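You operate a simulated robot arm through the tools that you are given. There is no shell and no other tool. Be economical: measure what you need, move in short steps, check, and stop when the job is done.

The job below is to be done with a simulated robot arm. You get a single attempt, and the scene is never put back.

Task
Tip the strainer's leaves and the cold tea into the red bowl, and put the teapot on the wooden tray.
Fine: empty both; strainer in the small grey dish; lid on the teapot.

The check looks at the end state, three seconds after you hand in, the way a careful person would. Anything else that was tipped, shoved, dropped, spilled or broken makes it a failure. Lids that push on must go on centred and level and be pressed home; caps that screw on are set level and turned clockwise until they are tight.

Robot
A 6-joint arm with a two-finger parallel gripper, fixed in place. Base frame: the origin is at the foot of the arm, x ahead of it, y to its left, z up. Units: mm, degrees, N and s.
With the tool pointing down near the work surface it reaches from about 320 to 700 mm from the base axis. Its first joint turns from -166.0 to 166.0 degrees. Payload 4.1 kg.
Tool frame: the origin (TCP) lies between the finger pads and is the grasp point; the fingertips stand 23 mm ahead of it; z points along the fingers, y is the line along which they close. Largest opening 94 mm; finger width 38, thickness 10; the body of the gripper, 54 by 96 mm, starts 39 mm behind the TCP.
Orientation is that of the tool frame in the base frame, as [roll, pitch, yaw] about the fixed x, y, z axes, in that order (R = Rz(yaw) Ry(pitch) Rx(roll)). With the fingers straight down and closing along the base's y, the tool's x points along the base's -x, its y along +y and its z along -z.

Tools
- The arm moves only by the tool send_rows. Its argument "series" is a list of rows, each a list of 3 entries, a list of its own where there are three numbers: the turn, a rotation vector about the base's x, y, z in units of 120 degrees (1.0 is 120 degrees), then the shift along the base's x, y, z in units of 300 mm (1.0 is 300 mm), then the gripper command, from -1 (shut) to 1 (fully open), values between in proportion. In form: [[[wx, wy, wz], [x, y, z], jaw], ...]. A call has 1 to 20 rows; each row is the pose to reach, as a shift and turn from the pose commanded when the call began. A call with a number of a shift or a turn outside -1 to 1 is refused whole. Each row takes 0.2 s and may step no farther than 50 mm and 8.6 degrees from the row before; otherwise, or with a gripper value out of range, the whole call is refused. A pose out of reach is approached as far as the arm can. The call stops where the force on the tool passes 60 N (or 10 N more than at its start, if that is more) or the arm is blocked; 0.2 s more then pass. The fingers move at their own pace (about 45 mm/s each) and stop on an object; they squeeze with about 32 N. The grip force told is the motor's: it shows also when the fingers shut on nothing. Time passes only in rows, and 0.2 s behind the last, so rows that repeat a pose let the fingers close. It gives the time, the measured TCP pose, the force on the tool (base axes), the opening and the grip force at its end, in the units of the frame above (readings bear some noise).
- Cameras (640 x 400 px; columns grow to the right, rows downward): "scene" is fixed at [50.8, 500.4, 1672.4]; the picture's right is [-0.58, -0.82, 0.00], its down [-0.53, 0.38, -0.76] and it looks along [0.62, -0.44, -0.65] (base axes); focal length 348 px, centre (320, 200). "wrist" rides on the gripper at [-39, 0, -44] in the tool frame; the picture's right is [0.00, -1.00, 0.00], its down [0.97, 0.00, -0.24] and it looks along [0.24, 0.00, 0.97] (tool axes); focal length 218 px, centre (320, 200).
- camera(camera): a new picture of that camera. The clock stands still meanwhile.
- lift_body(by): slides the trunk up (or, below 0, down) by that many mm; the arm rides with it, the base frame stays. It gives what a move gives, with no picture.
- locate(camera, pixels): there is no depth. For up to 12 entries [column, row, z] of the newest picture of that camera ("zoom" is the newest enlarged one), the place [x, y] in the base frame at which the ray of that pixel passes the height z, good to about 2 mm. The clock stands still meanwhile.
- zoom(camera, box): a new picture of the part [left, top, right, bottom] of that camera's present view, enlarged. The clock stands still meanwhile.
- hand_in(): hands the job in; it is judged then, once.

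Work in short steps. Measure before you move; look again where a grasp or a placing could have gone wrong, and mend it. You have 80 turns and 46 pictures in all, those below and enlarged ones among them. Open the gripper and draw the arm clear of the work before you hand the job in, unless the task says otherwise; then end with one line.

The tools are called after "Call:" as a command line: name --argument value ..., lists and objects as JSON in quotes. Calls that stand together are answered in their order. send_rows: Moves the arm, as the interface text tells. Its arguments: {"type":"object","properties":{"series":{"type":"array","items":{"type":"array"}}},"required":["series"]} The other tools are called the same way: lift_body (by) slides the trunk up or down; camera (camera) takes a picture; locate (camera, pixels) gives the place at which the rays of pixels pass given heights; zoom (camera, box) takes an enlarged picture of a part of a camera's view; hand_in () hands the job in.

At the start:

```text
clock: 0.0
tcp_pos: [287.7, 75.1, 1357.2]
orientation: [-180.0, -0.2, -180.0]
contact_force: [0.1, 0.3, -0.4]
width: 93.8
grasp_force: 0.1
trunk travel left (down, up): [-525.0, 65.0]
```

scene: 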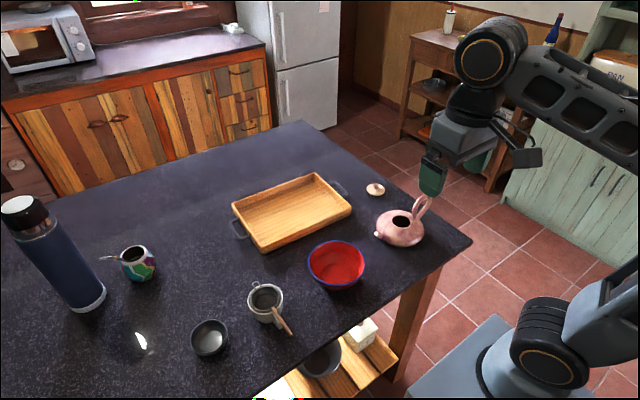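
wrist: 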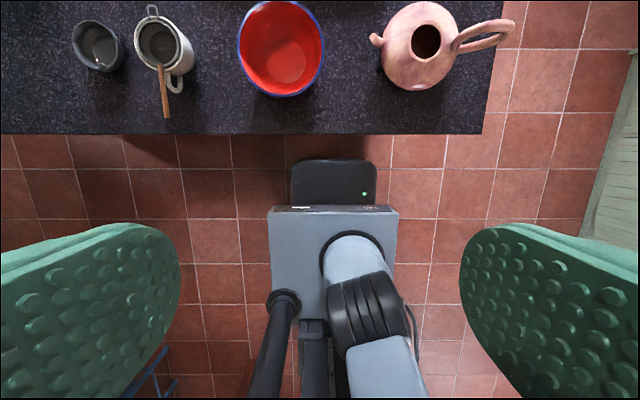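

The strainer sits on a mug near (267,300), the teapot is at (402,228) with its lid at (375,189), and the small grey dish is at (210,338). I'll zoom in on these for detail.

Call:
zoom --camera "scene" --box '[180, 260, 340, 360]'

Call:
zoom --camera "scene" --box '[330, 160, 490, 260]'

Call:
zoom --camera "wrist" --box '[60, 0, 380, 140]'

```text
4.00 times, centred on (260, 310) of scene
```

zoom: 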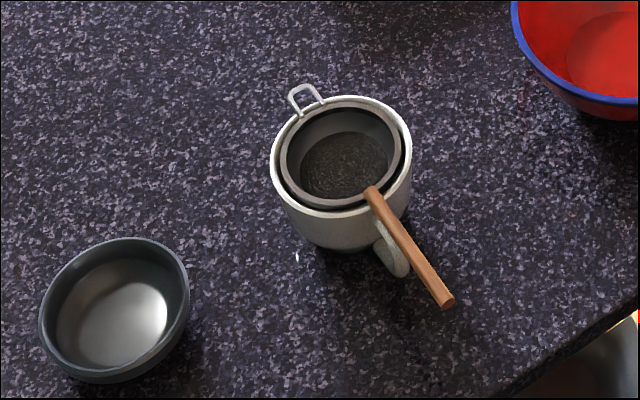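

```text
4.00 times, centred on (410, 210) of scene
```

zoom: 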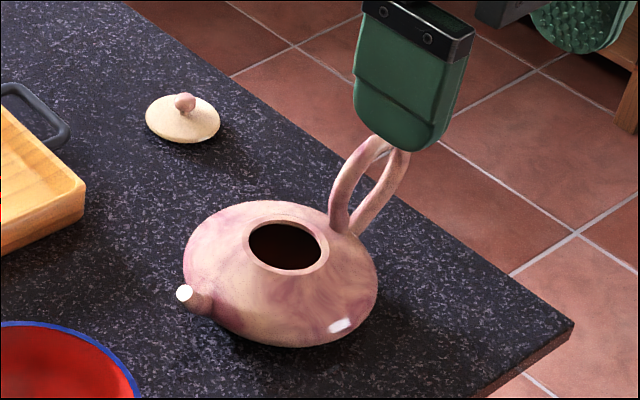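

```text
2.00 times, centred on (220, 70) of wrist
```

zoom: 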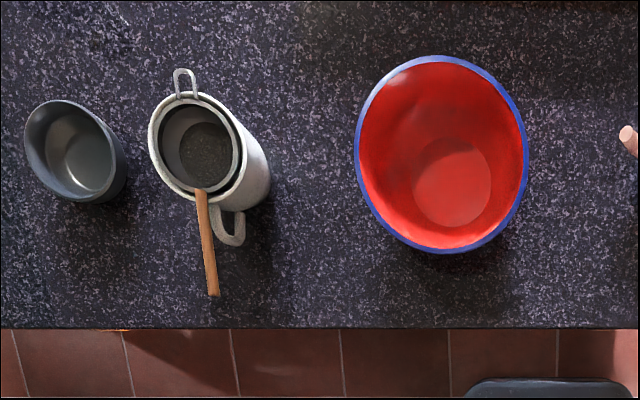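

Strainer, dish, bowl and teapot are all clear. Next I'll locate the key points in both cameras' views at guessed heights.

Call:
locate --camera "wrist" --pixels '[[281, 1, 990], [281, 97, 990], [238, 45, 990], [325, 45, 990], [426, 43, 1000], [372, 40, 1000], [512, 30, 1030], [455, 48, 1010], [160, 95, 1010], [166, 117, 1010], [152, 8, 1010], [98, 50, 960]]'

Call:
locate --camera "scene" --pixels '[[375, 192, 935], [376, 185, 950], [401, 222, 1000], [376, 234, 980], [425, 196, 1040], [411, 216, 1000], [273, 308, 1010], [291, 335, 1010], [256, 283, 1010], [210, 338, 950], [400, 245, 930], [291, 211, 940]]'

```text
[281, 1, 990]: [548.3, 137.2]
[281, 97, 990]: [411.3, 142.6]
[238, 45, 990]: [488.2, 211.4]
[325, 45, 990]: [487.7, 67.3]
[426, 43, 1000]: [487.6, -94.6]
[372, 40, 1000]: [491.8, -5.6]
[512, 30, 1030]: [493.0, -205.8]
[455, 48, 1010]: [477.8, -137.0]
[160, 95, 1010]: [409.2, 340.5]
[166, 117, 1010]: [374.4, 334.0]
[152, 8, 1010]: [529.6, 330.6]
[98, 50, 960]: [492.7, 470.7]
```

```text
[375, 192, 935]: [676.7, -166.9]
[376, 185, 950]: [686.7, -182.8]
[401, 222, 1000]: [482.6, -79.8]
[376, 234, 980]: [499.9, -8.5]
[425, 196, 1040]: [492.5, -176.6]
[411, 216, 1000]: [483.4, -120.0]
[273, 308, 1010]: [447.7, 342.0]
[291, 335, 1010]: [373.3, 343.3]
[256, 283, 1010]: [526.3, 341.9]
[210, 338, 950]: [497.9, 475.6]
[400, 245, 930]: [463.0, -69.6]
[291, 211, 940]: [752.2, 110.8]
```

Triangulating the two views puts the strainer handle's end at about (377,341,1000). Now I'll locate the tray corners, table edge, dish rim and mug points.

Call:
locate --camera "scene" --pixels '[[266, 251, 930], [350, 210, 930], [317, 174, 970], [232, 207, 970], [263, 240, 940], [345, 203, 940], [308, 262, 990], [365, 262, 990], [336, 240, 990], [191, 338, 965], [228, 338, 965], [335, 289, 930]]'

Call:
locate --camera "wrist" --pixels '[[300, 133, 930], [486, 100, 930], [72, 40, 965], [124, 48, 965], [136, 48, 1010], [190, 50, 1010], [282, 90, 930], [178, 92, 960], [167, 118, 1000], [160, 65, 1000], [98, 25, 965], [100, 72, 965]]'

```text
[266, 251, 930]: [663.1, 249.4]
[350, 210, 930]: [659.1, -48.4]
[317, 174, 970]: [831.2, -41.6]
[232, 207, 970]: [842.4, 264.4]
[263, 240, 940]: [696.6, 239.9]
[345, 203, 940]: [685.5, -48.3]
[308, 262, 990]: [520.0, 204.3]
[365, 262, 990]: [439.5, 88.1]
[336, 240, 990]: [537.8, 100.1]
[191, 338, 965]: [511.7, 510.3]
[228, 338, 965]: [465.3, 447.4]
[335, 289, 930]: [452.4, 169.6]
```

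```text
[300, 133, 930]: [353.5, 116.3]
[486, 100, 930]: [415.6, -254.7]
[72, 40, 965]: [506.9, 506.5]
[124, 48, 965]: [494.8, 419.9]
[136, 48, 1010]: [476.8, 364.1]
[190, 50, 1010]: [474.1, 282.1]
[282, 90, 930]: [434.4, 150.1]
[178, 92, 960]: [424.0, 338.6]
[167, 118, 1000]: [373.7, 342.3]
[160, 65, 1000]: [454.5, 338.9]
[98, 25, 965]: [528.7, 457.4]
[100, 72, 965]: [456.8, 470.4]
```

The tray spans roughly x 660–850 and y −48–250. The teapot handle tops out near (490,−185,1040). I'll yaw the tool 90° and approach above and outside the handle.

Call:
send_rows --series '[[[0, 0, 0.0625], [0.03, -0.08, -0.03], 1], [[0, 0, 0.125], [0.06, -0.16, -0.06], 1], [[0, 0, 0.1875], [0.09, -0.24, -0.09], 1], [[0, 0, 0.25], [0.12, -0.32, -0.12], 1], [[0, 0, 0.3125], [0.16, -0.4, -0.16], 1], [[0, 0, 0.375], [0.2, -0.48, -0.2], 1], [[0, 0, 0.4375], [0.24, -0.56, -0.23], 1], [[0, 0, 0.5], [0.28, -0.64, -0.26], 1], [[0, 0, 0.5625], [0.32, -0.72, -0.29], 1], [[0, 0, 0.625], [0.36, -0.8, -0.32], 1], [[0, 0, 0.6875], [0.4, -0.88, -0.35], 1], [[0, 0, 0.75], [0.44, -0.95, -0.38], 1]]'

```text
clock: 2.6
tcp_pos: [419.9, -210.3, 1241.3]
orientation: [-180.0, 0.0, -89.9]
contact_force: [-0.4, 1.3, 0.5]
width: 94.3
grasp_force: 0.1
trunk travel left (down, up): [-525.0, 65.0]
```

The yaw worked. Now I'll tilt the tool 45° toward +y and move to a standoff outside the handle, then look.

Call:
send_rows --series '[[[0.0625, 0, 0], [0.04, -0.04, -0.06], 1], [[0.125, 0, 0], [0.08, -0.08, -0.12], 1], [[0.1875, 0, 0], [0.12, -0.12, -0.18], 1], [[0.25, 0, 0], [0.16, -0.16, -0.24], 1], [[0.3125, 0, 0], [0.2, -0.2, -0.28], 1], [[0.375, 0, 0], [0.223, -0.23, -0.31], 1]]'

Call:
camera --camera "wrist"

Call:
camera --camera "scene"

```text
clock: 4.0
tcp_pos: [487.0, -279.4, 1148.9]
orientation: [180.0, 45.1, -90.0]
contact_force: [0.3, -0.7, -0.5]
width: 93.9
grasp_force: 0.2
trunk travel left (down, up): [-525.0, 65.0]
```

```text
40 pictures are left
```

wrist: 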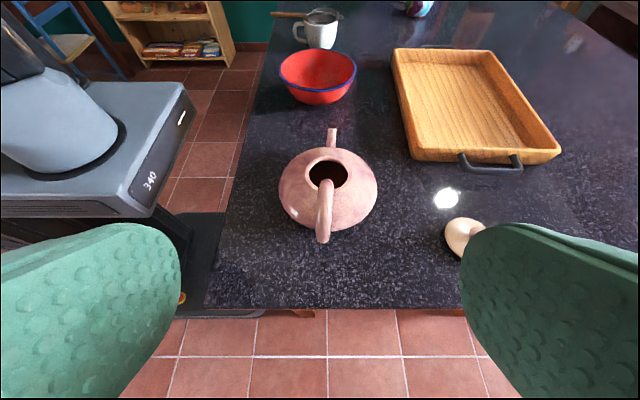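

```text
39 pictures are left
```

scene: 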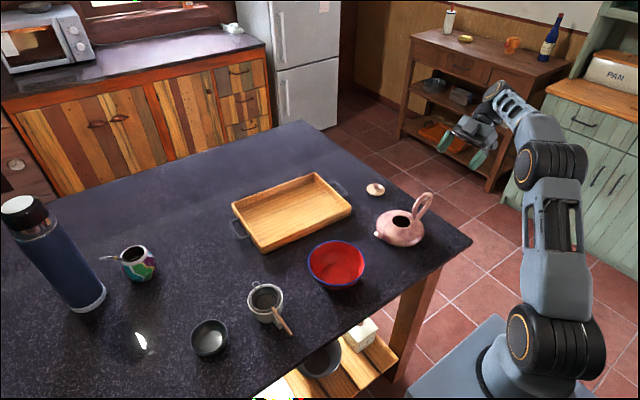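

The handle runs between wrist (328,185) and (322,240). I'll zoom both views to triangulate it.

Call:
zoom --camera "wrist" --box '[260, 120, 400, 260]'

Call:
zoom --camera "scene" --box '[360, 170, 460, 260]'

```text
2.86 times, centred on (330, 190) of wrist
```

zoom: 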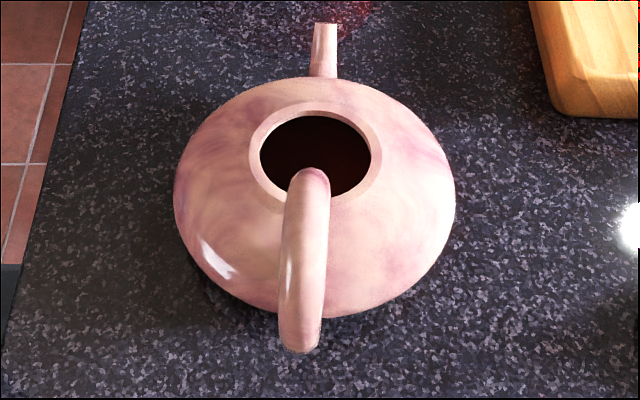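

```text
4.44 times, centred on (410, 215) of scene
```

zoom: 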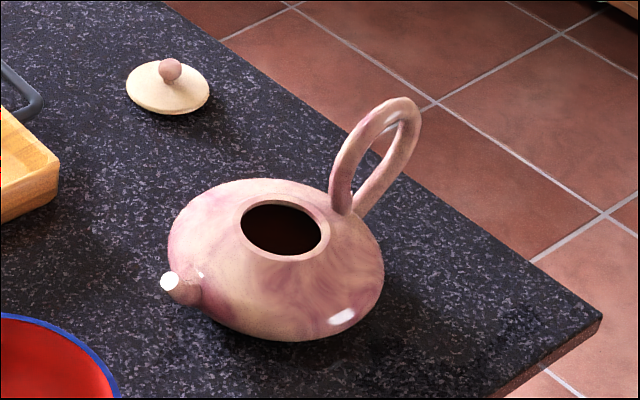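

The handle is a tall loop standing in the y–z plane. I'll triangulate its top, its outer strand and the mouth.

Call:
locate --camera "wrist" --pixels '[[327.5, 180, 1040], [327.5, 180, 1060], [327.5, 180, 1080], [323, 241, 980], [323, 241, 1020], [323, 241, 1040], [328, 174, 1000], [331, 131, 980], [331, 131, 960], [378, 190, 970], [279, 190, 970], [460, 237, 935]]'

Call:
locate --camera "scene" --pixels '[[428, 193, 1040], [428, 193, 1060], [428, 193, 1080], [432.5, 199, 1020], [432.5, 199, 1040], [432.5, 199, 1060], [401, 223, 1000], [376, 234.5, 980], [376, 234.5, 960], [422, 217, 980], [422, 217, 1000], [376, 186, 950]]'

```text
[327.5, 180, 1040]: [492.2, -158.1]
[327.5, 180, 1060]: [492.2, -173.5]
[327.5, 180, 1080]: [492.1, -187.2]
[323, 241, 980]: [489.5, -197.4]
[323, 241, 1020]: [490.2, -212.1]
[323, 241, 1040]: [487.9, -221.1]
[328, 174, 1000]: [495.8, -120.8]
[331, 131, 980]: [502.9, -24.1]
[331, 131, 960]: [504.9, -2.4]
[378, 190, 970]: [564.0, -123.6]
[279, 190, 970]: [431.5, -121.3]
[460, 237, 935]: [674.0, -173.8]
```

```text
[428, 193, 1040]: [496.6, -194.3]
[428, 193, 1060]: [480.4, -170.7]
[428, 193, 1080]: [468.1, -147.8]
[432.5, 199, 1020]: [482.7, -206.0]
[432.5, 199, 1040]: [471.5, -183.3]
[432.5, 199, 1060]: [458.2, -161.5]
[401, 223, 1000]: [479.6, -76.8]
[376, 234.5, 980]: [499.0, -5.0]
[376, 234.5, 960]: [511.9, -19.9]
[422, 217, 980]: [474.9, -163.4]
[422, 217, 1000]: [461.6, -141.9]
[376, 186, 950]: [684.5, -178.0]
```

Triangulation gives:
- Handle tip about (489,−200,1045)
- Mouth about (494,−100,978)
- Spout tip about (504,−12,970), so the teapot axis is yawed about 5°

I'll approach along the loop axis at 45° with the matching yaw, stopping before closing.

Call:
send_rows --series '[[[0, 0, -0.02], [-0.005, 0.06, -0.1], 1], [[0, 0, -0.04], [-0.01, 0.123, -0.207], 1], [[0, 0, -0.04], [-0.004, 0.19, -0.27], 1], [[0, 0, -0.04], [0.002, 0.26, -0.34], 1], [[0, 0, -0.04], [0.008, 0.325, -0.406], 1]]'

Call:
camera --camera "wrist"

Call:
zoom --camera "scene" --box '[360, 150, 480, 260]'

```text
clock: 5.2
tcp_pos: [488.6, -181.0, 1028.2]
orientation: [180.0, 45.0, -94.8]
contact_force: [0.1, -0.4, 1.1]
width: 93.9
grasp_force: 0.2
trunk travel left (down, up): [-525.0, 65.0]
```

```text
36 pictures are left
```

wrist: 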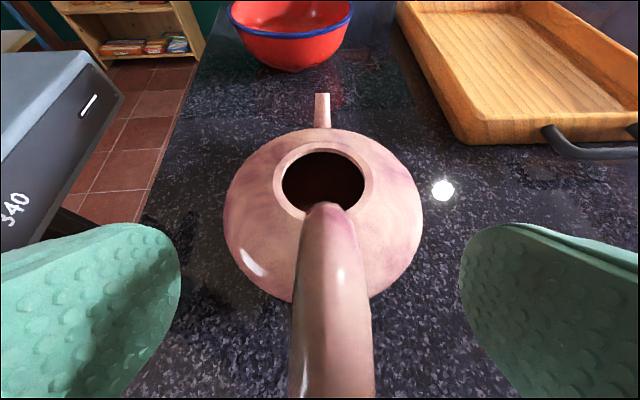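

```text
3.64 times, centred on (420, 205) of scene
```

zoom: 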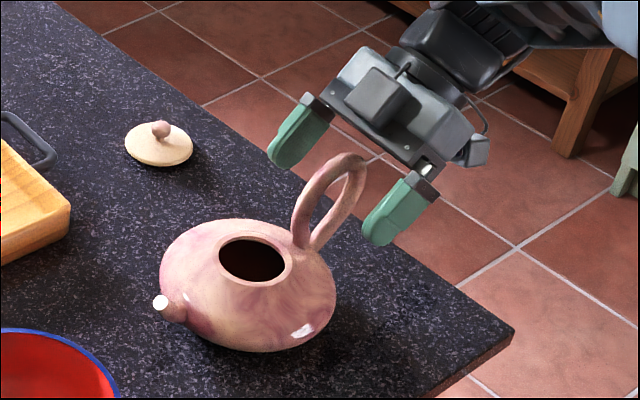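

The handle is centred between the fingers, about 2 mm toward +x. I'll nudge and close.

Call:
send_rows --series '[[[0, 0, 0], [0.008, 0, 0], 1], [[0, 0, 0], [0.008, 0, 0], -1], [[0, 0, 0], [0.008, 0, 0], -1], [[0, 0, 0], [0.008, 0, 0], -1], [[0, 0, 0], [0.008, 0, 0], -1], [[0, 0, 0], [0.008, 0, 0], -1], [[0, 0, 0], [0.008, 0, 0], -1], [[0, 0, 0], [0.008, 0, 0], -1]]'

```text
clock: 7.0
tcp_pos: [492.7, -180.7, 1028.9]
orientation: [-179.9, 45.0, -94.9]
contact_force: [-1.4, -0.1, 0.1]
width: 14.0
grasp_force: 31.9
trunk travel left (down, up): [-525.0, 65.0]
```

Width 14 at 32 N, so the handle is gripped. I'll lift 150 mm straight up.

Call:
send_rows --series '[[[0, 0, 0], [0, 0, 0.03], -1], [[0, 0, 0], [0, 0, 0.08], -1], [[0, 0, 0], [0, 0, 0.15], -1], [[0, 0, 0], [0, 0, 0.23], -1], [[0, 0, 0], [0, 0, 0.31], -1], [[0, 0, 0], [0, 0, 0.39], -1], [[0, 0, 0], [0, 0, 0.46], -1], [[0, 0, 0], [0, 0, 0.5], -1], [[0, 0, 0], [0, 0, 0.5], -1]]'

Call:
camera --camera "scene"

```text
clock: 9.0
tcp_pos: [491.6, -180.7, 1178.0]
orientation: [179.8, 45.0, -94.9]
contact_force: [0.3, -0.3, -5.4]
width: 14.2
grasp_force: 32.4
trunk travel left (down, up): [-525.0, 65.0]
```

```text
34 pictures are left
```

scene: 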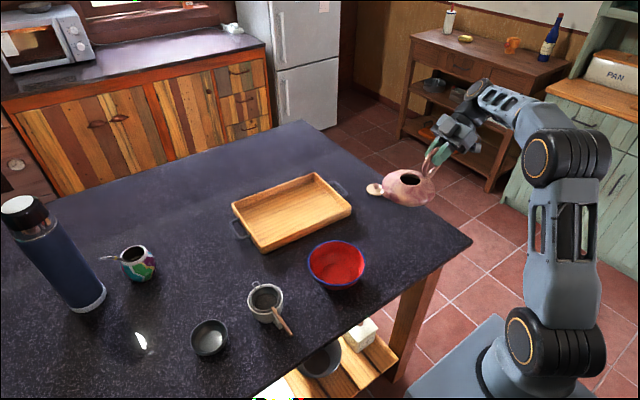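

The teapot hangs level at 5.4 N. The bowl centre triangulates to about (482,141) with its rim at z≈980. I'll carry the spout over the bowl and start tilting, keeping the spout tip above the centre.

Call:
send_rows --series '[[[0, 0, 0], [-0.005, 0.05, 0.02], -1], [[0, 0, 0], [-0.01, 0.13, 0.06], -1], [[0, 0, 0], [-0.02, 0.22, 0.1], -1], [[0, 0, 0], [-0.03, 0.32, 0.107], -1], [[0, 0, 0], [-0.037, 0.4, 0.107], -1], [[0, 0, 0], [-0.037, 0.453, 0.107], -1], [[0, 0, 0], [-0.037, 0.453, 0.107], -1], [[-0.0623, 0.0052, 0], [-0.037, 0.483, 0.107], -1], [[-0.1245, 0.0104, 0], [-0.037, 0.523, 0.107], -1], [[-0.1868, 0.0156, 0], [-0.037, 0.57, 0.107], -1], [[-0.249, 0.0208, 0], [-0.037, 0.627, 0.107], -1], [[-0.3113, 0.026, 0], [-0.037, 0.687, 0.107], -1], [[-0.3735, 0.031, 0], [-0.037, 0.757, 0.107], -1]]'

Call:
camera --camera "scene"

```text
clock: 11.8
tcp_pos: [481.1, 46.6, 1211.8]
orientation: [-179.9, -0.1, -94.8]
contact_force: [0.1, -0.6, -4.4]
width: 14.2
grasp_force: 32.0
trunk travel left (down, up): [-525.0, 65.0]
```

```text
33 pictures are left
```

scene: 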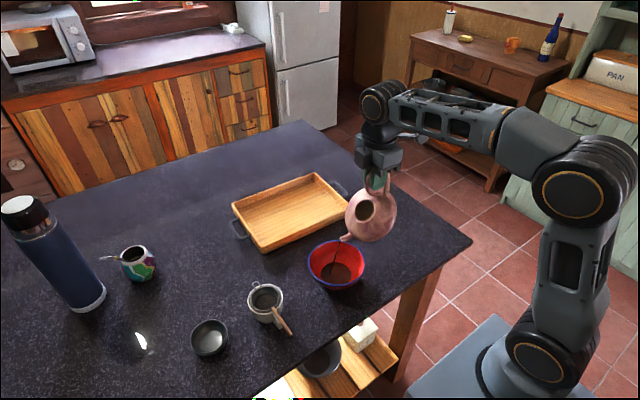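

Tea is streaming from the spout into the bowl. I'll keep tilting slowly to 90°, tracking the spout.

Call:
send_rows --series '[[[0, 0, 0], [0, 0, 0], -1], [[0, 0, 0], [0, 0, 0], -1], [[-0.0311, 0.0026, 0], [0, 0.035, 0], -1], [[-0.0623, 0.0052, 0], [0, 0.07, 0], -1], [[-0.0934, 0.0078, 0], [0, 0.108, 0], -1], [[-0.1245, 0.0104, 0], [0, 0.147, 0], -1], [[-0.1557, 0.013, 0], [0, 0.185, 0], -1], [[-0.1868, 0.0156, 0], [0, 0.223, 0], -1], [[-0.218, 0.0182, 0], [0, 0.263, 0], -1], [[-0.249, 0.0208, 0], [0, 0.303, 0], -1], [[-0.28, 0.0234, 0], [0, 0.342, 0], -1], [[-0.3113, 0.026, 0], [0, 0.38, 0], -1], [[-0.343, 0.0286, 0], [0, 0.419, 0], -1], [[-0.3735, 0.031, 0], [0, 0.457, 0], -1], [[-0.3735, 0.031, 0], [0, 0.457, 0], -1]]'

Call:
camera --camera "scene"

```text
clock: 15.0
tcp_pos: [480.4, 183.9, 1210.6]
orientation: [-179.9, -45.0, -94.9]
contact_force: [0.5, -0.8, -4.7]
width: 14.1
grasp_force: 31.9
trunk travel left (down, up): [-525.0, 65.0]
```

```text
32 pictures are left
```

scene: 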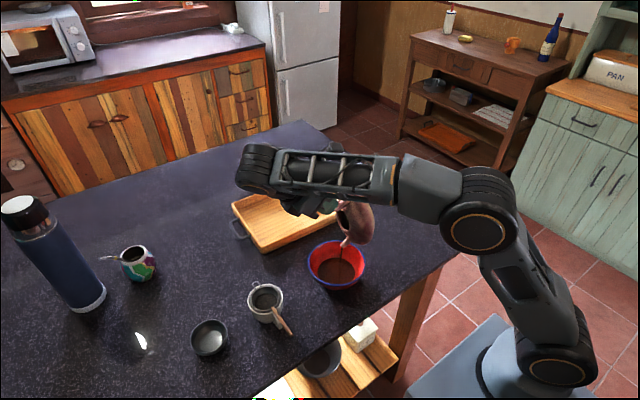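

Still fine, with the spout over the bowl at (345,245). I'll continue to about 112° and hold to drain.

Call:
send_rows --series '[[[-0.0311, 0.0026, 0], [0, 0.037, 0], -1], [[-0.0623, 0.0052, 0], [0, 0.073, 0], -1], [[-0.0934, 0.0078, 0], [0, 0.107, 0], -1], [[-0.1245, 0.0104, 0], [0, 0.14, 0], -1], [[-0.1557, 0.013, 0], [0, 0.157, 0], -1], [[-0.1868, 0.0156, 0], [0, 0.173, 0], -1], [[-0.1868, 0.0156, 0], [0, 0.173, 0], -1], [[-0.1868, 0.0156, 0], [0, 0.173, 0], -1], [[-0.1868, 0.0156, 0], [0, 0.173, 0], -1], [[-0.1868, 0.0156, 0], [0, 0.173, 0], -1], [[-0.1868, 0.0156, 0], [0, 0.173, 0], -1], [[-0.1868, 0.0156, 0], [0, 0.173, 0], -1], [[-0.1868, 0.0156, 0], [0, 0.173, 0], -1], [[-0.1868, 0.0156, 0], [0, 0.173, 0], -1], [[-0.1868, 0.0156, 0], [0, 0.173, 0], -1], [[-0.1868, 0.0156, 0], [0, 0.173, 0], -1]]'

Call:
zoom --camera "scene" --box '[260, 160, 420, 300]'

Call:
camera --camera "wrist"

```text
clock: 18.4
tcp_pos: [469.3, 171.3, 1157.4]
orientation: [-179.8, -67.3, -94.8]
contact_force: [0.3, -0.3, -2.7]
width: 14.2
grasp_force: 31.8
out of reach, approached as far as the arm can: row 2, 3, 4, 5, 6, 7, 8, 9, 10, 11, 12, 13, 14, 15, 16
trunk travel left (down, up): [-525.0, 65.0]
```

```text
2.86 times, centred on (340, 230) of scene
```

zoom: 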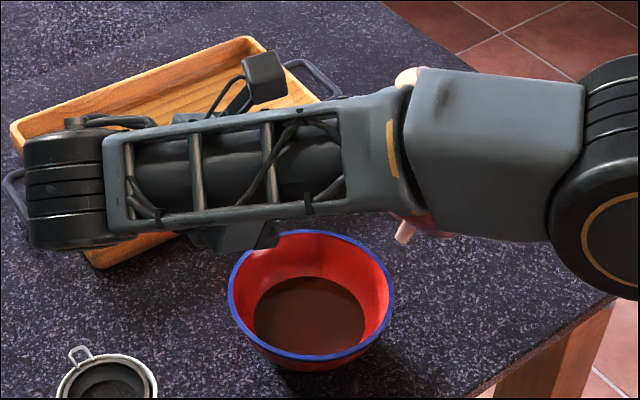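

```text
30 pictures are left
```

wrist: 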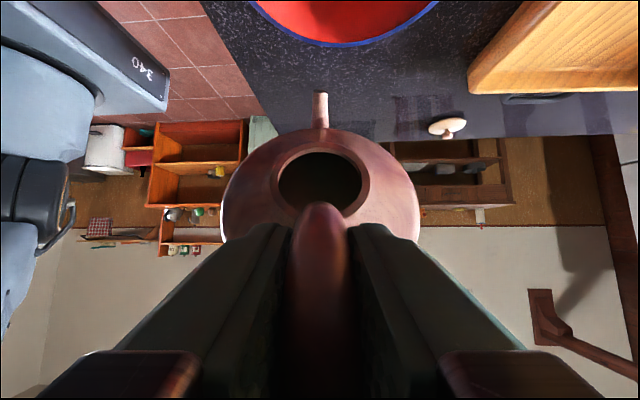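

At 112° the pose ran out of reach, so the arm drifted to y=171, z=1157 with the spout off to one side. The bowl holds the tea, and I'll check for drips. First I'll probe which pose counts as commanded.

Call:
send_rows --series '[[[0, 0, 0], [0, 0, 0], -1]]'

Call:
zoom --camera "wrist" --box '[200, 0, 520, 220]'

```text
clock: 18.8
tcp_pos: [468.5, 170.8, 1156.2]
orientation: [-179.8, -67.3, -94.8]
contact_force: [0.3, -0.2, -4.4]
width: 14.1
grasp_force: 32.3
trunk travel left (down, up): [-525.0, 65.0]
```

```text
1.82 times, centred on (360, 110) of wrist
```

zoom: 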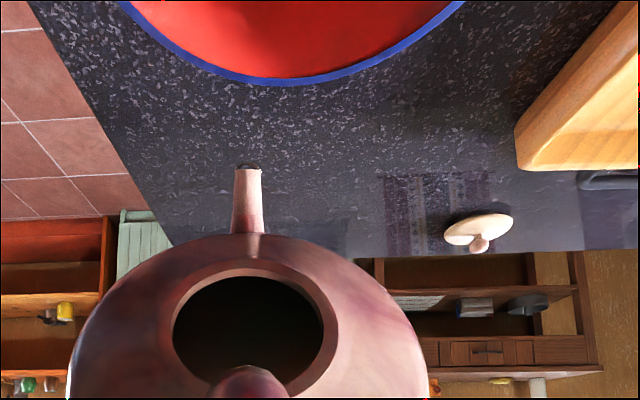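

No puddle is visible; the patches are furniture reflections. I'll back off to about 97° with the spout over the bowl and hold there for any last drops.

Call:
send_rows --series '[[[0.03, -0.0026, 0], [0.005, 0.012, 0.03], -1], [[0.06, -0.005, 0], [0.01, 0.025, 0.06], -1], [[0.09, -0.0075, 0], [0.015, 0.035, 0.09], -1], [[0.12, -0.01, 0], [0.02, 0.047, 0.113], -1], [[0.12, -0.01, 0], [0.02, 0.047, 0.113], -1], [[0.12, -0.01, 0], [0.02, 0.047, 0.113], -1], [[0.12, -0.01, 0], [0.02, 0.047, 0.113], -1], [[0.12, -0.01, 0], [0.02, 0.047, 0.113], -1], [[0.12, -0.01, 0], [0.02, 0.047, 0.113], -1], [[0.12, -0.01, 0], [0.02, 0.047, 0.113], -1]]'

Call:
zoom --camera "wrist" --box '[220, 0, 420, 220]'

```text
clock: 21.0
tcp_pos: [475.3, 186.3, 1192.7]
orientation: [-179.9, -53.0, -94.8]
contact_force: [-0.2, 0.5, -4.9]
width: 14.3
grasp_force: 31.9
trunk travel left (down, up): [-525.0, 65.0]
```

```text
1.82 times, centred on (320, 110) of wrist
```

zoom: 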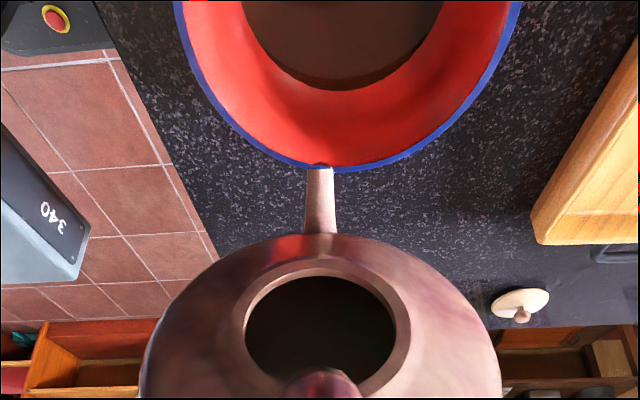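

No more drops are falling and the mouth looks empty. I'll rotate back upright, keeping the spout over the bowl as it comes up.

Call:
send_rows --series '[[[0.0581, -0.0048, 0], [0, -0.033, 0.01], -1], [[0.1162, -0.0097, 0], [0, -0.07, 0.02], -1], [[0.1743, -0.0145, 0], [0, -0.143, 0.03], -1], [[0.2324, -0.0194, 0], [0, -0.217, 0.04], -1], [[0.2905, -0.0242, 0], [0, -0.29, 0.04], -1], [[0.3486, -0.029, 0], [0, -0.36, 0.04], -1], [[0.4067, -0.0339, 0], [0, -0.43, 0.04], -1], [[0.4648, -0.0387, 0], [0, -0.493, 0.04], -1], [[0.5229, -0.0436, 0], [0.01, -0.557, 0.04], -1], [[0.581, -0.0484, 0], [0.02, -0.613, 0.04], -1], [[0.6391, -0.0532, 0], [0.03, -0.663, 0.04], -1], [[0.6972, -0.0581, 0], [0.04, -0.707, 0.04], -1], [[0.7553, -0.0629, 0], [0.05, -0.743, 0.04], -1], [[0.8134, -0.0678, 0], [0.05, -0.77, 0.04], -1], [[0.8134, -0.0678, 0], [0.05, -0.77, 0.04], -1]]'

Call:
camera --camera "wrist"

Call:
camera --camera "scene"

```text
clock: 24.2
tcp_pos: [489.6, -45.6, 1205.6]
orientation: [-180.0, 45.0, -94.8]
contact_force: [1.1, 0.3, -5.2]
width: 14.3
grasp_force: 32.3
trunk travel left (down, up): [-525.0, 65.0]
```

```text
27 pictures are left
```

wrist: 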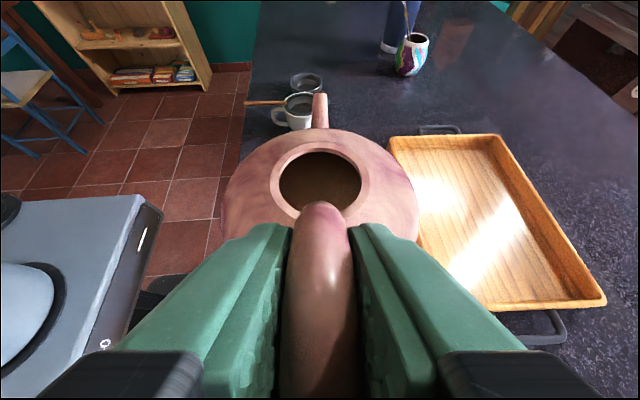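

```text
26 pictures are left
```

scene: 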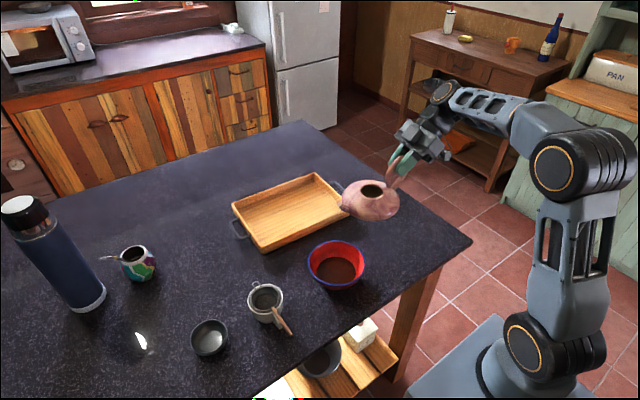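

The inside now shows a dry brown floor. I'll set the teapot back at its original spot so I can fit the lid.

Call:
send_rows --series '[[[0, 0, 0], [0.003, -0.1, 0], -1], [[0, 0, 0], [0.006, -0.22, 0], -1], [[0, 0, 0], [0.007, -0.34, -0.06], -1], [[0, 0, 0], [0.007, -0.42, -0.16], -1], [[0, 0, 0], [0.007, -0.451, -0.28], -1], [[0, 0, 0], [0.007, -0.451, -0.4], -1], [[0, 0, 0], [0.007, -0.451, -0.5], -1], [[0, 0, 0], [0.007, -0.451, -0.55], -1], [[0, 0, 0], [0.007, -0.451, -0.57], -1], [[0, 0, 0], [0.007, -0.451, -0.583], -1], [[0, 0, 0], [0.007, -0.451, -0.588], -1], [[0, 0, 0], [0.007, -0.451, -0.588], -1]]'

Call:
zoom --camera "scene" --box '[360, 150, 480, 260]'

```text
clock: 26.8
tcp_pos: [491.6, -179.4, 1029.1]
orientation: [-179.9, 45.0, -94.9]
contact_force: [1.5, -0.9, -1.7]
width: 14.3
grasp_force: 32.1
trunk travel left (down, up): [-525.0, 65.0]
```

```text
3.64 times, centred on (420, 205) of scene
```

zoom: 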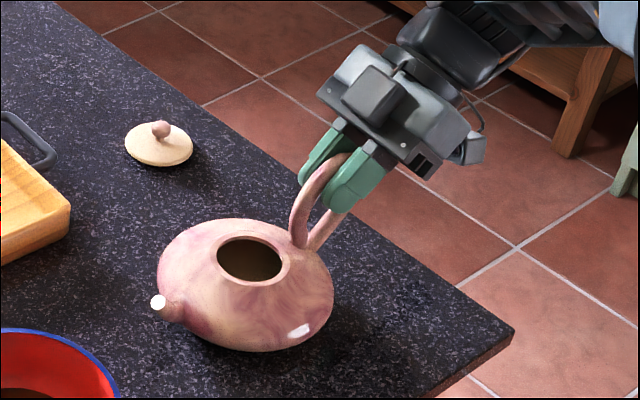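

The force drop shows it is resting on the table. I'll open and withdraw along the tool axis.

Call:
send_rows --series '[[[0, 0, 0], [0, 0, -0.003], -1], [[0, 0, 0], [0, 0, -0.003], 0.3], [[0, 0, 0], [0, 0, -0.003], 1], [[0, 0, 0], [0, 0, -0.003], 1], [[0, 0, 0], [0, 0, -0.003], 1], [[0, 0, 0], [0, 0, -0.003], 1], [[0, 0, 0], [0, 0, -0.003], 1], [[0, 0, 0], [-0.005, -0.06, 0.06], 1], [[0, 0, 0], [-0.01, -0.13, 0.13], 1], [[0, 0, 0], [-0.015, -0.2, 0.2], 1], [[0, 0, 0], [-0.02, -0.27, 0.27], 1], [[-0.0625, 0.005, 0], [0.05, -0.3, 0.35], 1], [[-0.125, 0.01, 0], [0.12, -0.3, 0.42], 1], [[-0.1875, 0.0155, 0], [0.2, -0.25, 0.47], 1], [[-0.25, 0.021, 0], [0.28, -0.2, 0.5], 1], [[-0.3125, 0.026, 0], [0.36, -0.14, 0.5], 1], [[-0.373, 0.031, 0], [0.44, -0.08, 0.5], 1]]'

Call:
camera --camera "wrist"

Call:
zoom --camera "scene" --box '[340, 160, 440, 260]'

```text
clock: 30.4
tcp_pos: [624.3, -205.1, 1176.9]
orientation: [179.9, -0.1, -94.7]
contact_force: [0.0, -0.3, -0.5]
width: 94.2
grasp_force: 0.0
trunk travel left (down, up): [-525.0, 65.0]
```

```text
24 pictures are left
```

wrist: 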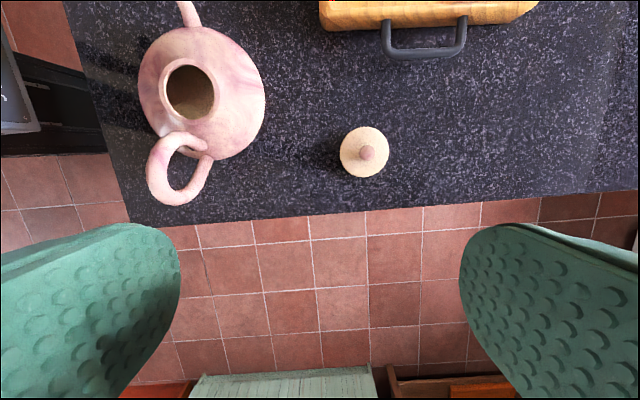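

```text
4.00 times, centred on (390, 210) of scene
```

zoom: 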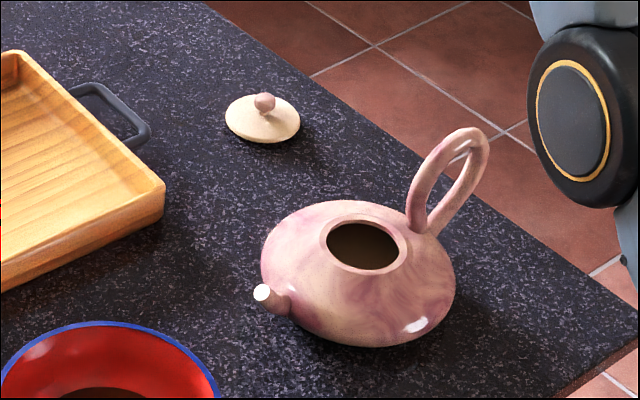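

Teapot is set down and empty. I'll triangulate the lid knob and mouth from both views.

Call:
locate --camera "wrist" --pixels '[[367, 154, 945], [367, 154, 955], [364, 152, 935], [190, 92, 975], [190, 92, 985], [341, 152, 935], [389, 152, 935], [166, 92, 980], [216, 92, 980], [190, 60, 980], [190, 119, 980]]'

Call:
locate --camera "scene" --pixels '[[376, 185.5, 945], [376, 185.5, 955], [375.6, 190, 935], [400.75, 221.5, 975], [400.75, 221.5, 985]]'

```text
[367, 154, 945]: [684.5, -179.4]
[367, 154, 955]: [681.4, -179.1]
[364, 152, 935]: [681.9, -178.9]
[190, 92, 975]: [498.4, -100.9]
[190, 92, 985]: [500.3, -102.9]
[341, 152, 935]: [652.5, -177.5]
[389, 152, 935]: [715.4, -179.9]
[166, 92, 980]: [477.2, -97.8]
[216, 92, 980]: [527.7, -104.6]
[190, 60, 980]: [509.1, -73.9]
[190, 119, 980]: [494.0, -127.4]
```

```text
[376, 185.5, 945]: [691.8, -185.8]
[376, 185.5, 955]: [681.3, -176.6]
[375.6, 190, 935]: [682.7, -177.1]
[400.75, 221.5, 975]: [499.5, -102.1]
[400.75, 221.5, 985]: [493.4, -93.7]
```

Knob is at about (682.5,−179,953) and the mouth at (499,−102,976). I'll move above the knob and then to z=1000 to test reach.

Call:
send_rows --series '[[[0, 0, 0], [0.07, 0.03, -0.08], 1], [[0, 0, 0], [0.14, 0.06, -0.2], 1], [[0, 0, 0], [0.194, 0.087, -0.33], 1], [[0, 0, 0], [0.194, 0.087, -0.46], 1], [[0, 0, 0], [0.194, 0.087, -0.56], 1], [[0, 0, 0], [0.194, 0.087, -0.59], 1], [[0, 0, 0], [0.194, 0.087, -0.59], 1]]'

Call:
camera --camera "wrist"

```text
clock: 32.0
tcp_pos: [680.7, -178.3, 1001.3]
orientation: [-180.0, -0.1, -94.8]
contact_force: [0.3, 0.2, -0.3]
width: 94.2
grasp_force: 0.2
out of reach, approached as far as the arm can: row 1, 2, 3, 4
trunk travel left (down, up): [-525.0, 65.0]
```

```text
22 pictures are left
```

wrist: 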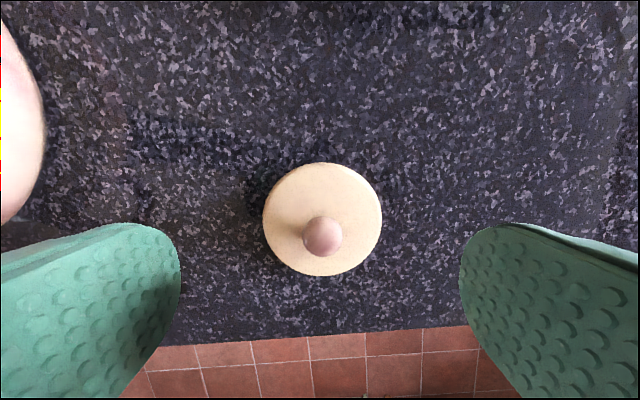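

The knob at (322,237) is where the TCP axis predicts, within 1 mm. I'll descend to z=970 and close.

Call:
send_rows --series '[[[0, 0, 0], [0.003, 0, -0.05], 1], [[0, 0, 0], [0.003, 0, -0.104], 1], [[0, 0, 0], [0.003, 0, -0.104], -1], [[0, 0, 0], [0.003, 0, -0.104], -1], [[0, 0, 0], [0.003, 0, -0.104], -1], [[0, 0, 0], [0.003, 0, -0.104], -1], [[0, 0, 0], [0.003, 0, -0.104], -1], [[0, 0, 0], [0.003, 0, -0.104], -1], [[0, 0, 0], [0.003, 0, -0.104], -1]]'

Call:
zoom --camera "scene" --box '[340, 150, 420, 210]'

```text
clock: 34.0
tcp_pos: [681.7, -179.5, 970.1]
orientation: [-179.8, 0.0, -94.8]
contact_force: [-0.1, -0.9, 0.6]
width: 17.0
grasp_force: 31.4
trunk travel left (down, up): [-525.0, 65.0]
```

```text
6.67 times, centred on (380, 180) of scene
```

zoom: 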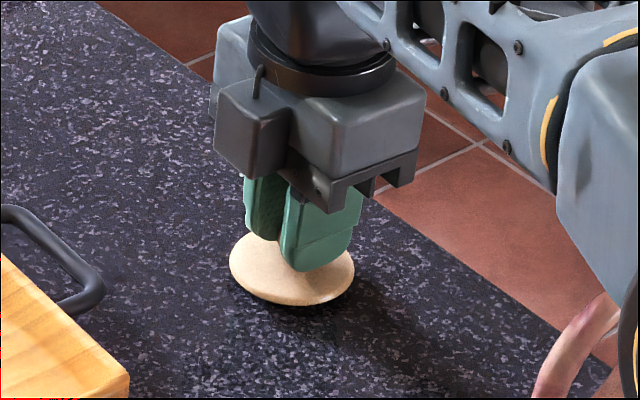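

Knob gripped at width 17. I'll lift slightly, swing to y=−102 early, then move over the mouth at a safe height.

Call:
send_rows --series '[[[0, 0, 0], [0, 0, 0.03], -1], [[0, 0, 0], [-0.03, 0.02, 0.09], -1], [[0, 0, 0], [-0.09, 0.08, 0.15], -1], [[0, 0, 0], [-0.16, 0.15, 0.21], -1], [[0, 0, 0], [-0.23, 0.22, 0.27], -1], [[0, 0, 0], [-0.33, 0.257, 0.3], -1], [[0, 0, 0], [-0.43, 0.257, 0.3], -1], [[0, 0, 0], [-0.53, 0.257, 0.3], -1], [[0, 0, 0], [-0.59, 0.257, 0.3], -1], [[0, 0, 0], [-0.61, 0.257, 0.3], -1], [[0, 0, 0], [-0.61, 0.257, 0.3], -1]]'

Call:
camera --camera "wrist"

Call:
zoom --camera "scene" --box '[350, 150, 450, 260]'

```text
clock: 36.4
tcp_pos: [499.5, -100.3, 1060.5]
orientation: [-179.9, -0.1, -94.8]
contact_force: [-0.1, -0.2, -0.4]
width: 17.2
grasp_force: 31.9
trunk travel left (down, up): [-525.0, 65.0]
```

```text
20 pictures are left
```

wrist: 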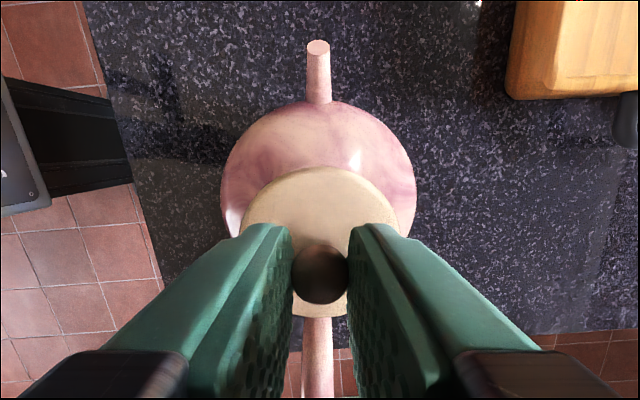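

```text
3.64 times, centred on (400, 205) of scene
```

zoom: 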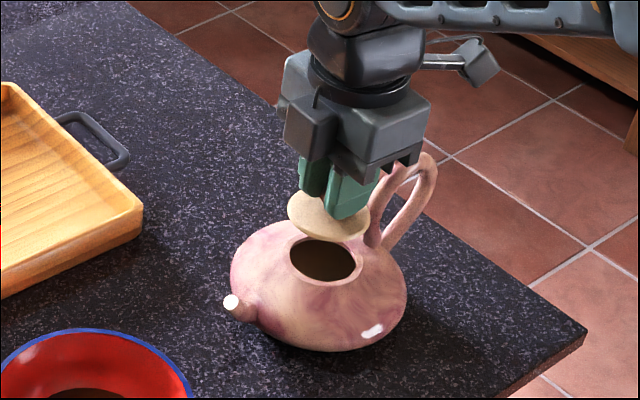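

Lid hangs level and is nearly centred over the mouth, about 1–2 mm off toward +y and +x. I'll correct that and descend to just above contact.

Call:
send_rows --series '[[[0, 0, 0], [-0.003, -0.006, -0.03], -1], [[0, 0, 0], [-0.003, -0.006, -0.07], -1], [[0, 0, 0], [-0.003, -0.006, -0.11], -1], [[0, 0, 0], [-0.003, -0.006, -0.128], -1], [[0, 0, 0], [-0.003, -0.006, -0.135], -1], [[0, 0, 0], [-0.003, -0.006, -0.14], -1], [[0, 0, 0], [-0.003, -0.006, -0.145], -1], [[0, 0, 0], [-0.003, -0.006, -0.145], -1]]'

Call:
zoom --camera "scene" --box '[370, 180, 440, 250]'

```text
clock: 38.2
tcp_pos: [499.2, -104.0, 1017.8]
orientation: [-179.9, 0.1, -94.8]
contact_force: [-0.2, -1.0, -0.2]
width: 17.3
grasp_force: 32.4
trunk travel left (down, up): [-525.0, 65.0]
```

```text
5.71 times, centred on (405, 215) of scene
```

zoom: 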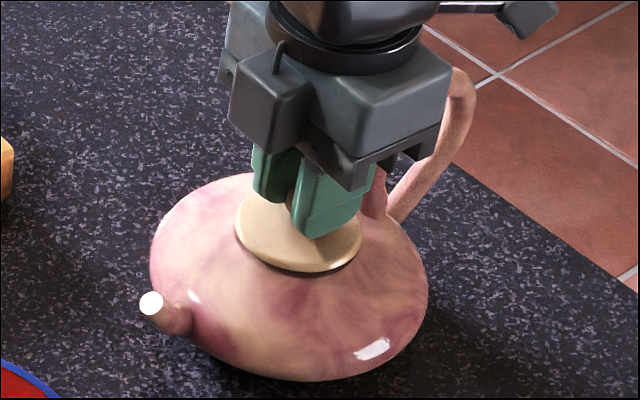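

It is just above the rim with no contact force yet. I'll go down in 1.5 mm steps and watch the force.

Call:
send_rows --series '[[[0, 0, 0], [0, 0.002, -0.005], -1], [[0, 0, 0], [0, 0.002, -0.01], -1], [[0, 0, 0], [0, 0.002, -0.015], -1], [[0, 0, 0], [0, 0.002, -0.015], -1]]'

```text
clock: 39.2
tcp_pos: [499.2, -103.0, 1013.2]
orientation: [-179.9, 0.0, -94.8]
contact_force: [-0.7, 0.1, 3.6]
width: 16.9
grasp_force: 32.2
trunk travel left (down, up): [-525.0, 65.0]
```

A slight contact of 3.6 N shows. I'll press a little further to learn whether it's seated.

Call:
send_rows --series '[[[0, 0, 0], [0, 0, -0.004], -1], [[0, 0, 0], [0, 0, -0.007], -1], [[0, 0, 0], [0, 0, -0.007], -1]]'

Call:
zoom --camera "scene" --box '[370, 180, 440, 250]'

Call:
camera --camera "wrist"

```text
clock: 40.0
tcp_pos: [497.8, -102.4, 1013.8]
orientation: [-179.6, 0.0, -94.8]
contact_force: [5.0, -2.6, 25.7]
width: 17.0
grasp_force: 32.9
trunk travel left (down, up): [-525.0, 65.0]
```

```text
5.71 times, centred on (405, 215) of scene
```

zoom: 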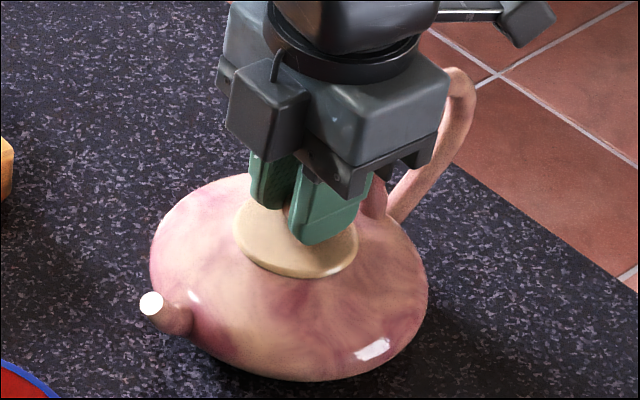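

```text
16 pictures are left
```

wrist: 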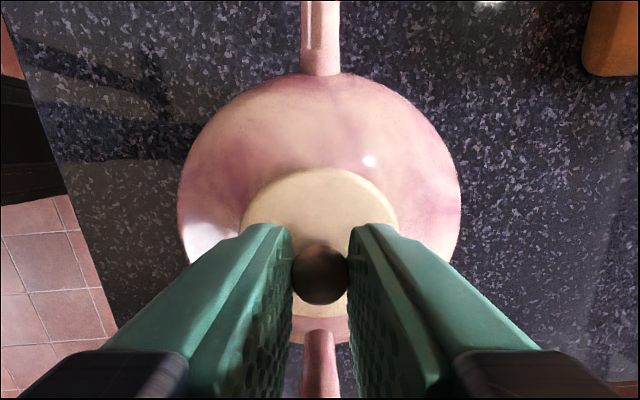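

Firm contact at z≈1013 with the lid looking flush and centred (body 178–460, lid 240–398). I'll relax, release and rise to look.

Call:
send_rows --series '[[[0, 0, 0], [0, 0, -0.003], -1], [[0, 0, 0], [0, 0, -0.003], -1], [[0, 0, 0], [0, 0, 0.006], -1], [[0, 0, 0], [0, 0, 0.006], -0.2], [[0, 0, 0], [0, 0, 0.006], -0.2], [[0, 0, 0], [0, 0, 0.006], -0.2], [[0, 0, 0], [0, 0, 0.006], -0.2], [[0, 0, 0], [0, 0, 0.07], -0.2], [[0, 0, 0], [0, 0.03, 0.17], -0.2], [[0, 0, 0], [0, 0.06, 0.3], -0.2], [[0, 0, 0], [0, 0.06, 0.42], 1], [[0, 0, 0], [0, 0.06, 0.42], 1]]'

Call:
zoom --camera "wrist" --box '[220, 80, 420, 300]'

Call:
zoom --camera "scene" --box '[370, 180, 440, 250]'

```text
clock: 42.6
tcp_pos: [498.2, -83.2, 1134.7]
orientation: [-179.9, 0.0, -94.7]
contact_force: [-0.6, -0.4, 0.4]
width: 90.6
grasp_force: 0.0
trunk travel left (down, up): [-525.0, 65.0]
```

```text
1.82 times, centred on (320, 190) of wrist
```

zoom: 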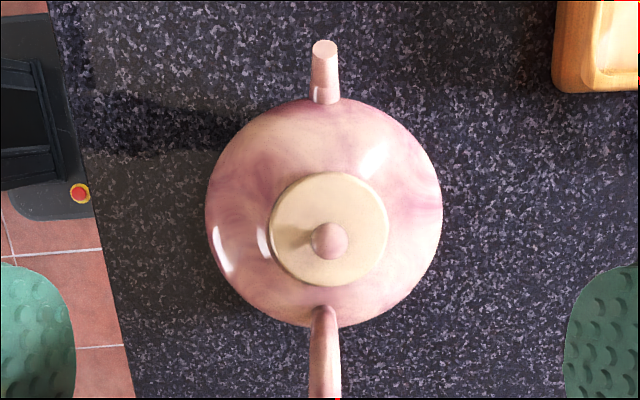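

```text
5.71 times, centred on (405, 215) of scene
```

zoom: 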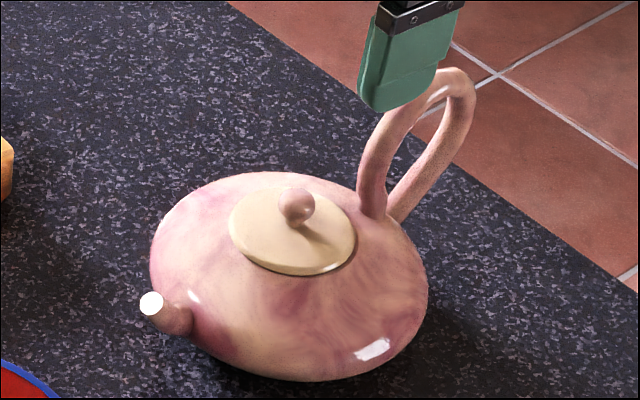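

The lid seems to have slid about 2 mm toward +x on release. I'll measure lid and body centres precisely.

Call:
zoom --camera "wrist" --box '[270, 140, 370, 260]'

Call:
locate --camera "wrist" --pixels '[[292.6, 205.4, 980], [357.5, 205.4, 980], [324.7, 174.5, 980], [324.7, 237, 980], [257, 192, 955], [387, 192, 955], [322, 133.5, 955], [322, 260, 955], [322.5, 115, 970], [325, 213, 995]]'

Call:
locate --camera "scene" --pixels '[[401.8, 216.3, 990], [401.8, 216.3, 995], [401.2, 220.4, 980], [401.2, 220.4, 983]]'

```text
3.33 times, centred on (320, 200) of wrist
```

zoom: 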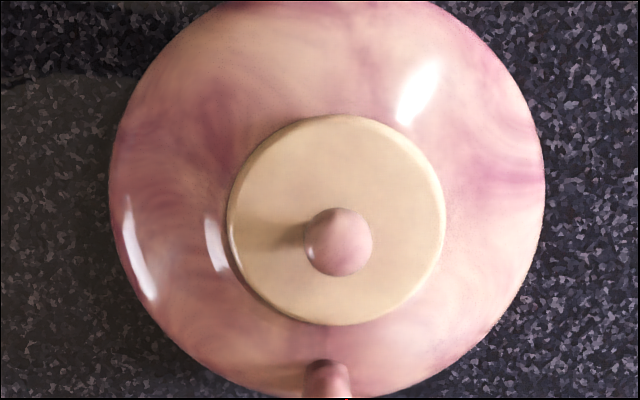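

```text
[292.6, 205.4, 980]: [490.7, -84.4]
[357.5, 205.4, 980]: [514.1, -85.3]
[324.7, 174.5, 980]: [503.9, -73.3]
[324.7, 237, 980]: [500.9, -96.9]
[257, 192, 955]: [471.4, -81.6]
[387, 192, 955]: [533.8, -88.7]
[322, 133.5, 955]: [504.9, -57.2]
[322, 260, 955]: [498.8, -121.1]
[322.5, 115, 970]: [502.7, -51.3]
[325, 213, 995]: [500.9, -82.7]
```

```text
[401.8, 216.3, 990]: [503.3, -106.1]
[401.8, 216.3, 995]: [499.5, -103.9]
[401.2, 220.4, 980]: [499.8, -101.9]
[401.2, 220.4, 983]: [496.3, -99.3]
```

The plain wrist coordinates referred to an older picture. I'll redo this in the newest zoom: lid 227–445 × 114–327, body 108–545, knob (338,241).

Call:
locate --camera "zoom" --pixels '[[227, 220, 978], [445, 220, 978], [336, 114, 980], [336, 327, 980], [108, 190, 958], [545, 190, 958], [338, 241, 993]]'

```text
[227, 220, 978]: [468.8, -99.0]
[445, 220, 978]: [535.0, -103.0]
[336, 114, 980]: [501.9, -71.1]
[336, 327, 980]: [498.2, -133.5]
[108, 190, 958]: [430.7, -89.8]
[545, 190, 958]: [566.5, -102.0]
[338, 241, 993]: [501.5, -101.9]
```

The lid centre is at x≈501.9 versus the body's 498.5, about 3 mm off in +x. I'll regrip the knob, lift slightly, shift −3 mm and press again.

Call:
send_rows --series '[[[0, 0, 0], [0.011, -0.063, -0.1], 0], [[0, 0, 0], [0.011, -0.063, -0.2], -0.2], [[0, 0, 0], [0.011, -0.063, -0.3], -0.2], [[0, 0, 0], [0.011, -0.063, -0.38], -0.2], [[0, 0, 0], [0.011, -0.063, -0.405], -0.2], [[0, 0, 0], [0.011, -0.063, -0.405], -1], [[0, 0, 0], [0.011, -0.063, -0.405], -1], [[0, 0, 0], [0.011, -0.063, -0.405], -1], [[0, 0, 0], [0.011, -0.063, -0.405], -1], [[0, 0, 0], [0.011, -0.063, -0.405], -1]]'

Call:
send_rows --series '[[[0, 0, 0], [0, 0, 0.02], -1], [[0, 0, 0], [-0.006, 0.001, 0.02], -1], [[0, 0, 0], [-0.011, 0.002, 0.02], -1], [[0, 0, 0], [-0.011, 0.002, 0.02], -1]]'

Call:
send_rows --series '[[[0, 0, 0], [0, 0, -0.008], -1], [[0, 0, 0], [0, 0, -0.016], -1], [[0, 0, 0], [0, 0, -0.02], -1], [[0, 0, 0], [0, 0, -0.02], -1]]'

```text
clock: 44.8
tcp_pos: [503.0, -103.0, 1015.1]
orientation: [-180.0, 0.1, -94.8]
contact_force: [-1.2, -0.4, -0.6]
width: 17.1
grasp_force: 32.0
trunk travel left (down, up): [-525.0, 65.0]
```

```text
clock: 45.8
tcp_pos: [500.6, -103.6, 1021.5]
orientation: [-179.9, 0.0, -94.9]
contact_force: [-0.4, -0.3, -0.8]
width: 16.9
grasp_force: 32.6
trunk travel left (down, up): [-525.0, 65.0]
```

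```text
clock: 46.8
tcp_pos: [499.2, -103.0, 1014.6]
orientation: [-179.9, 0.0, -94.8]
contact_force: [0.4, -0.5, 0.2]
width: 17.2
grasp_force: 31.9
trunk travel left (down, up): [-525.0, 65.0]
```

Back at 1014.6 with no contact yet. I'll lower 1 mm at a time and press.

Call:
send_rows --series '[[[0, 0, 0], [-0.001, 0.001, -0.004], -1], [[0, 0, 0], [-0.001, 0.001, -0.007], -1], [[0, 0, 0], [-0.001, 0.001, -0.007], -1]]'

Call:
send_rows --series '[[[0, 0, 0], [0, 0, -0.004], -1], [[0, 0, 0], [0, 0, -0.008], -1], [[0, 0, 0], [0, 0, -0.008], -1]]'

```text
clock: 47.6
tcp_pos: [499.1, -101.9, 1013.7]
orientation: [-179.8, 0.0, -94.9]
contact_force: [0.5, -1.2, 13.6]
width: 16.9
grasp_force: 32.1
trunk travel left (down, up): [-525.0, 65.0]
```

```text
clock: 48.4
tcp_pos: [499.3, -103.7, 1011.9]
orientation: [-179.7, -0.1, -94.7]
contact_force: [3.3, -2.1, 26.0]
width: 17.1
grasp_force: 32.2
trunk travel left (down, up): [-525.0, 65.0]
```

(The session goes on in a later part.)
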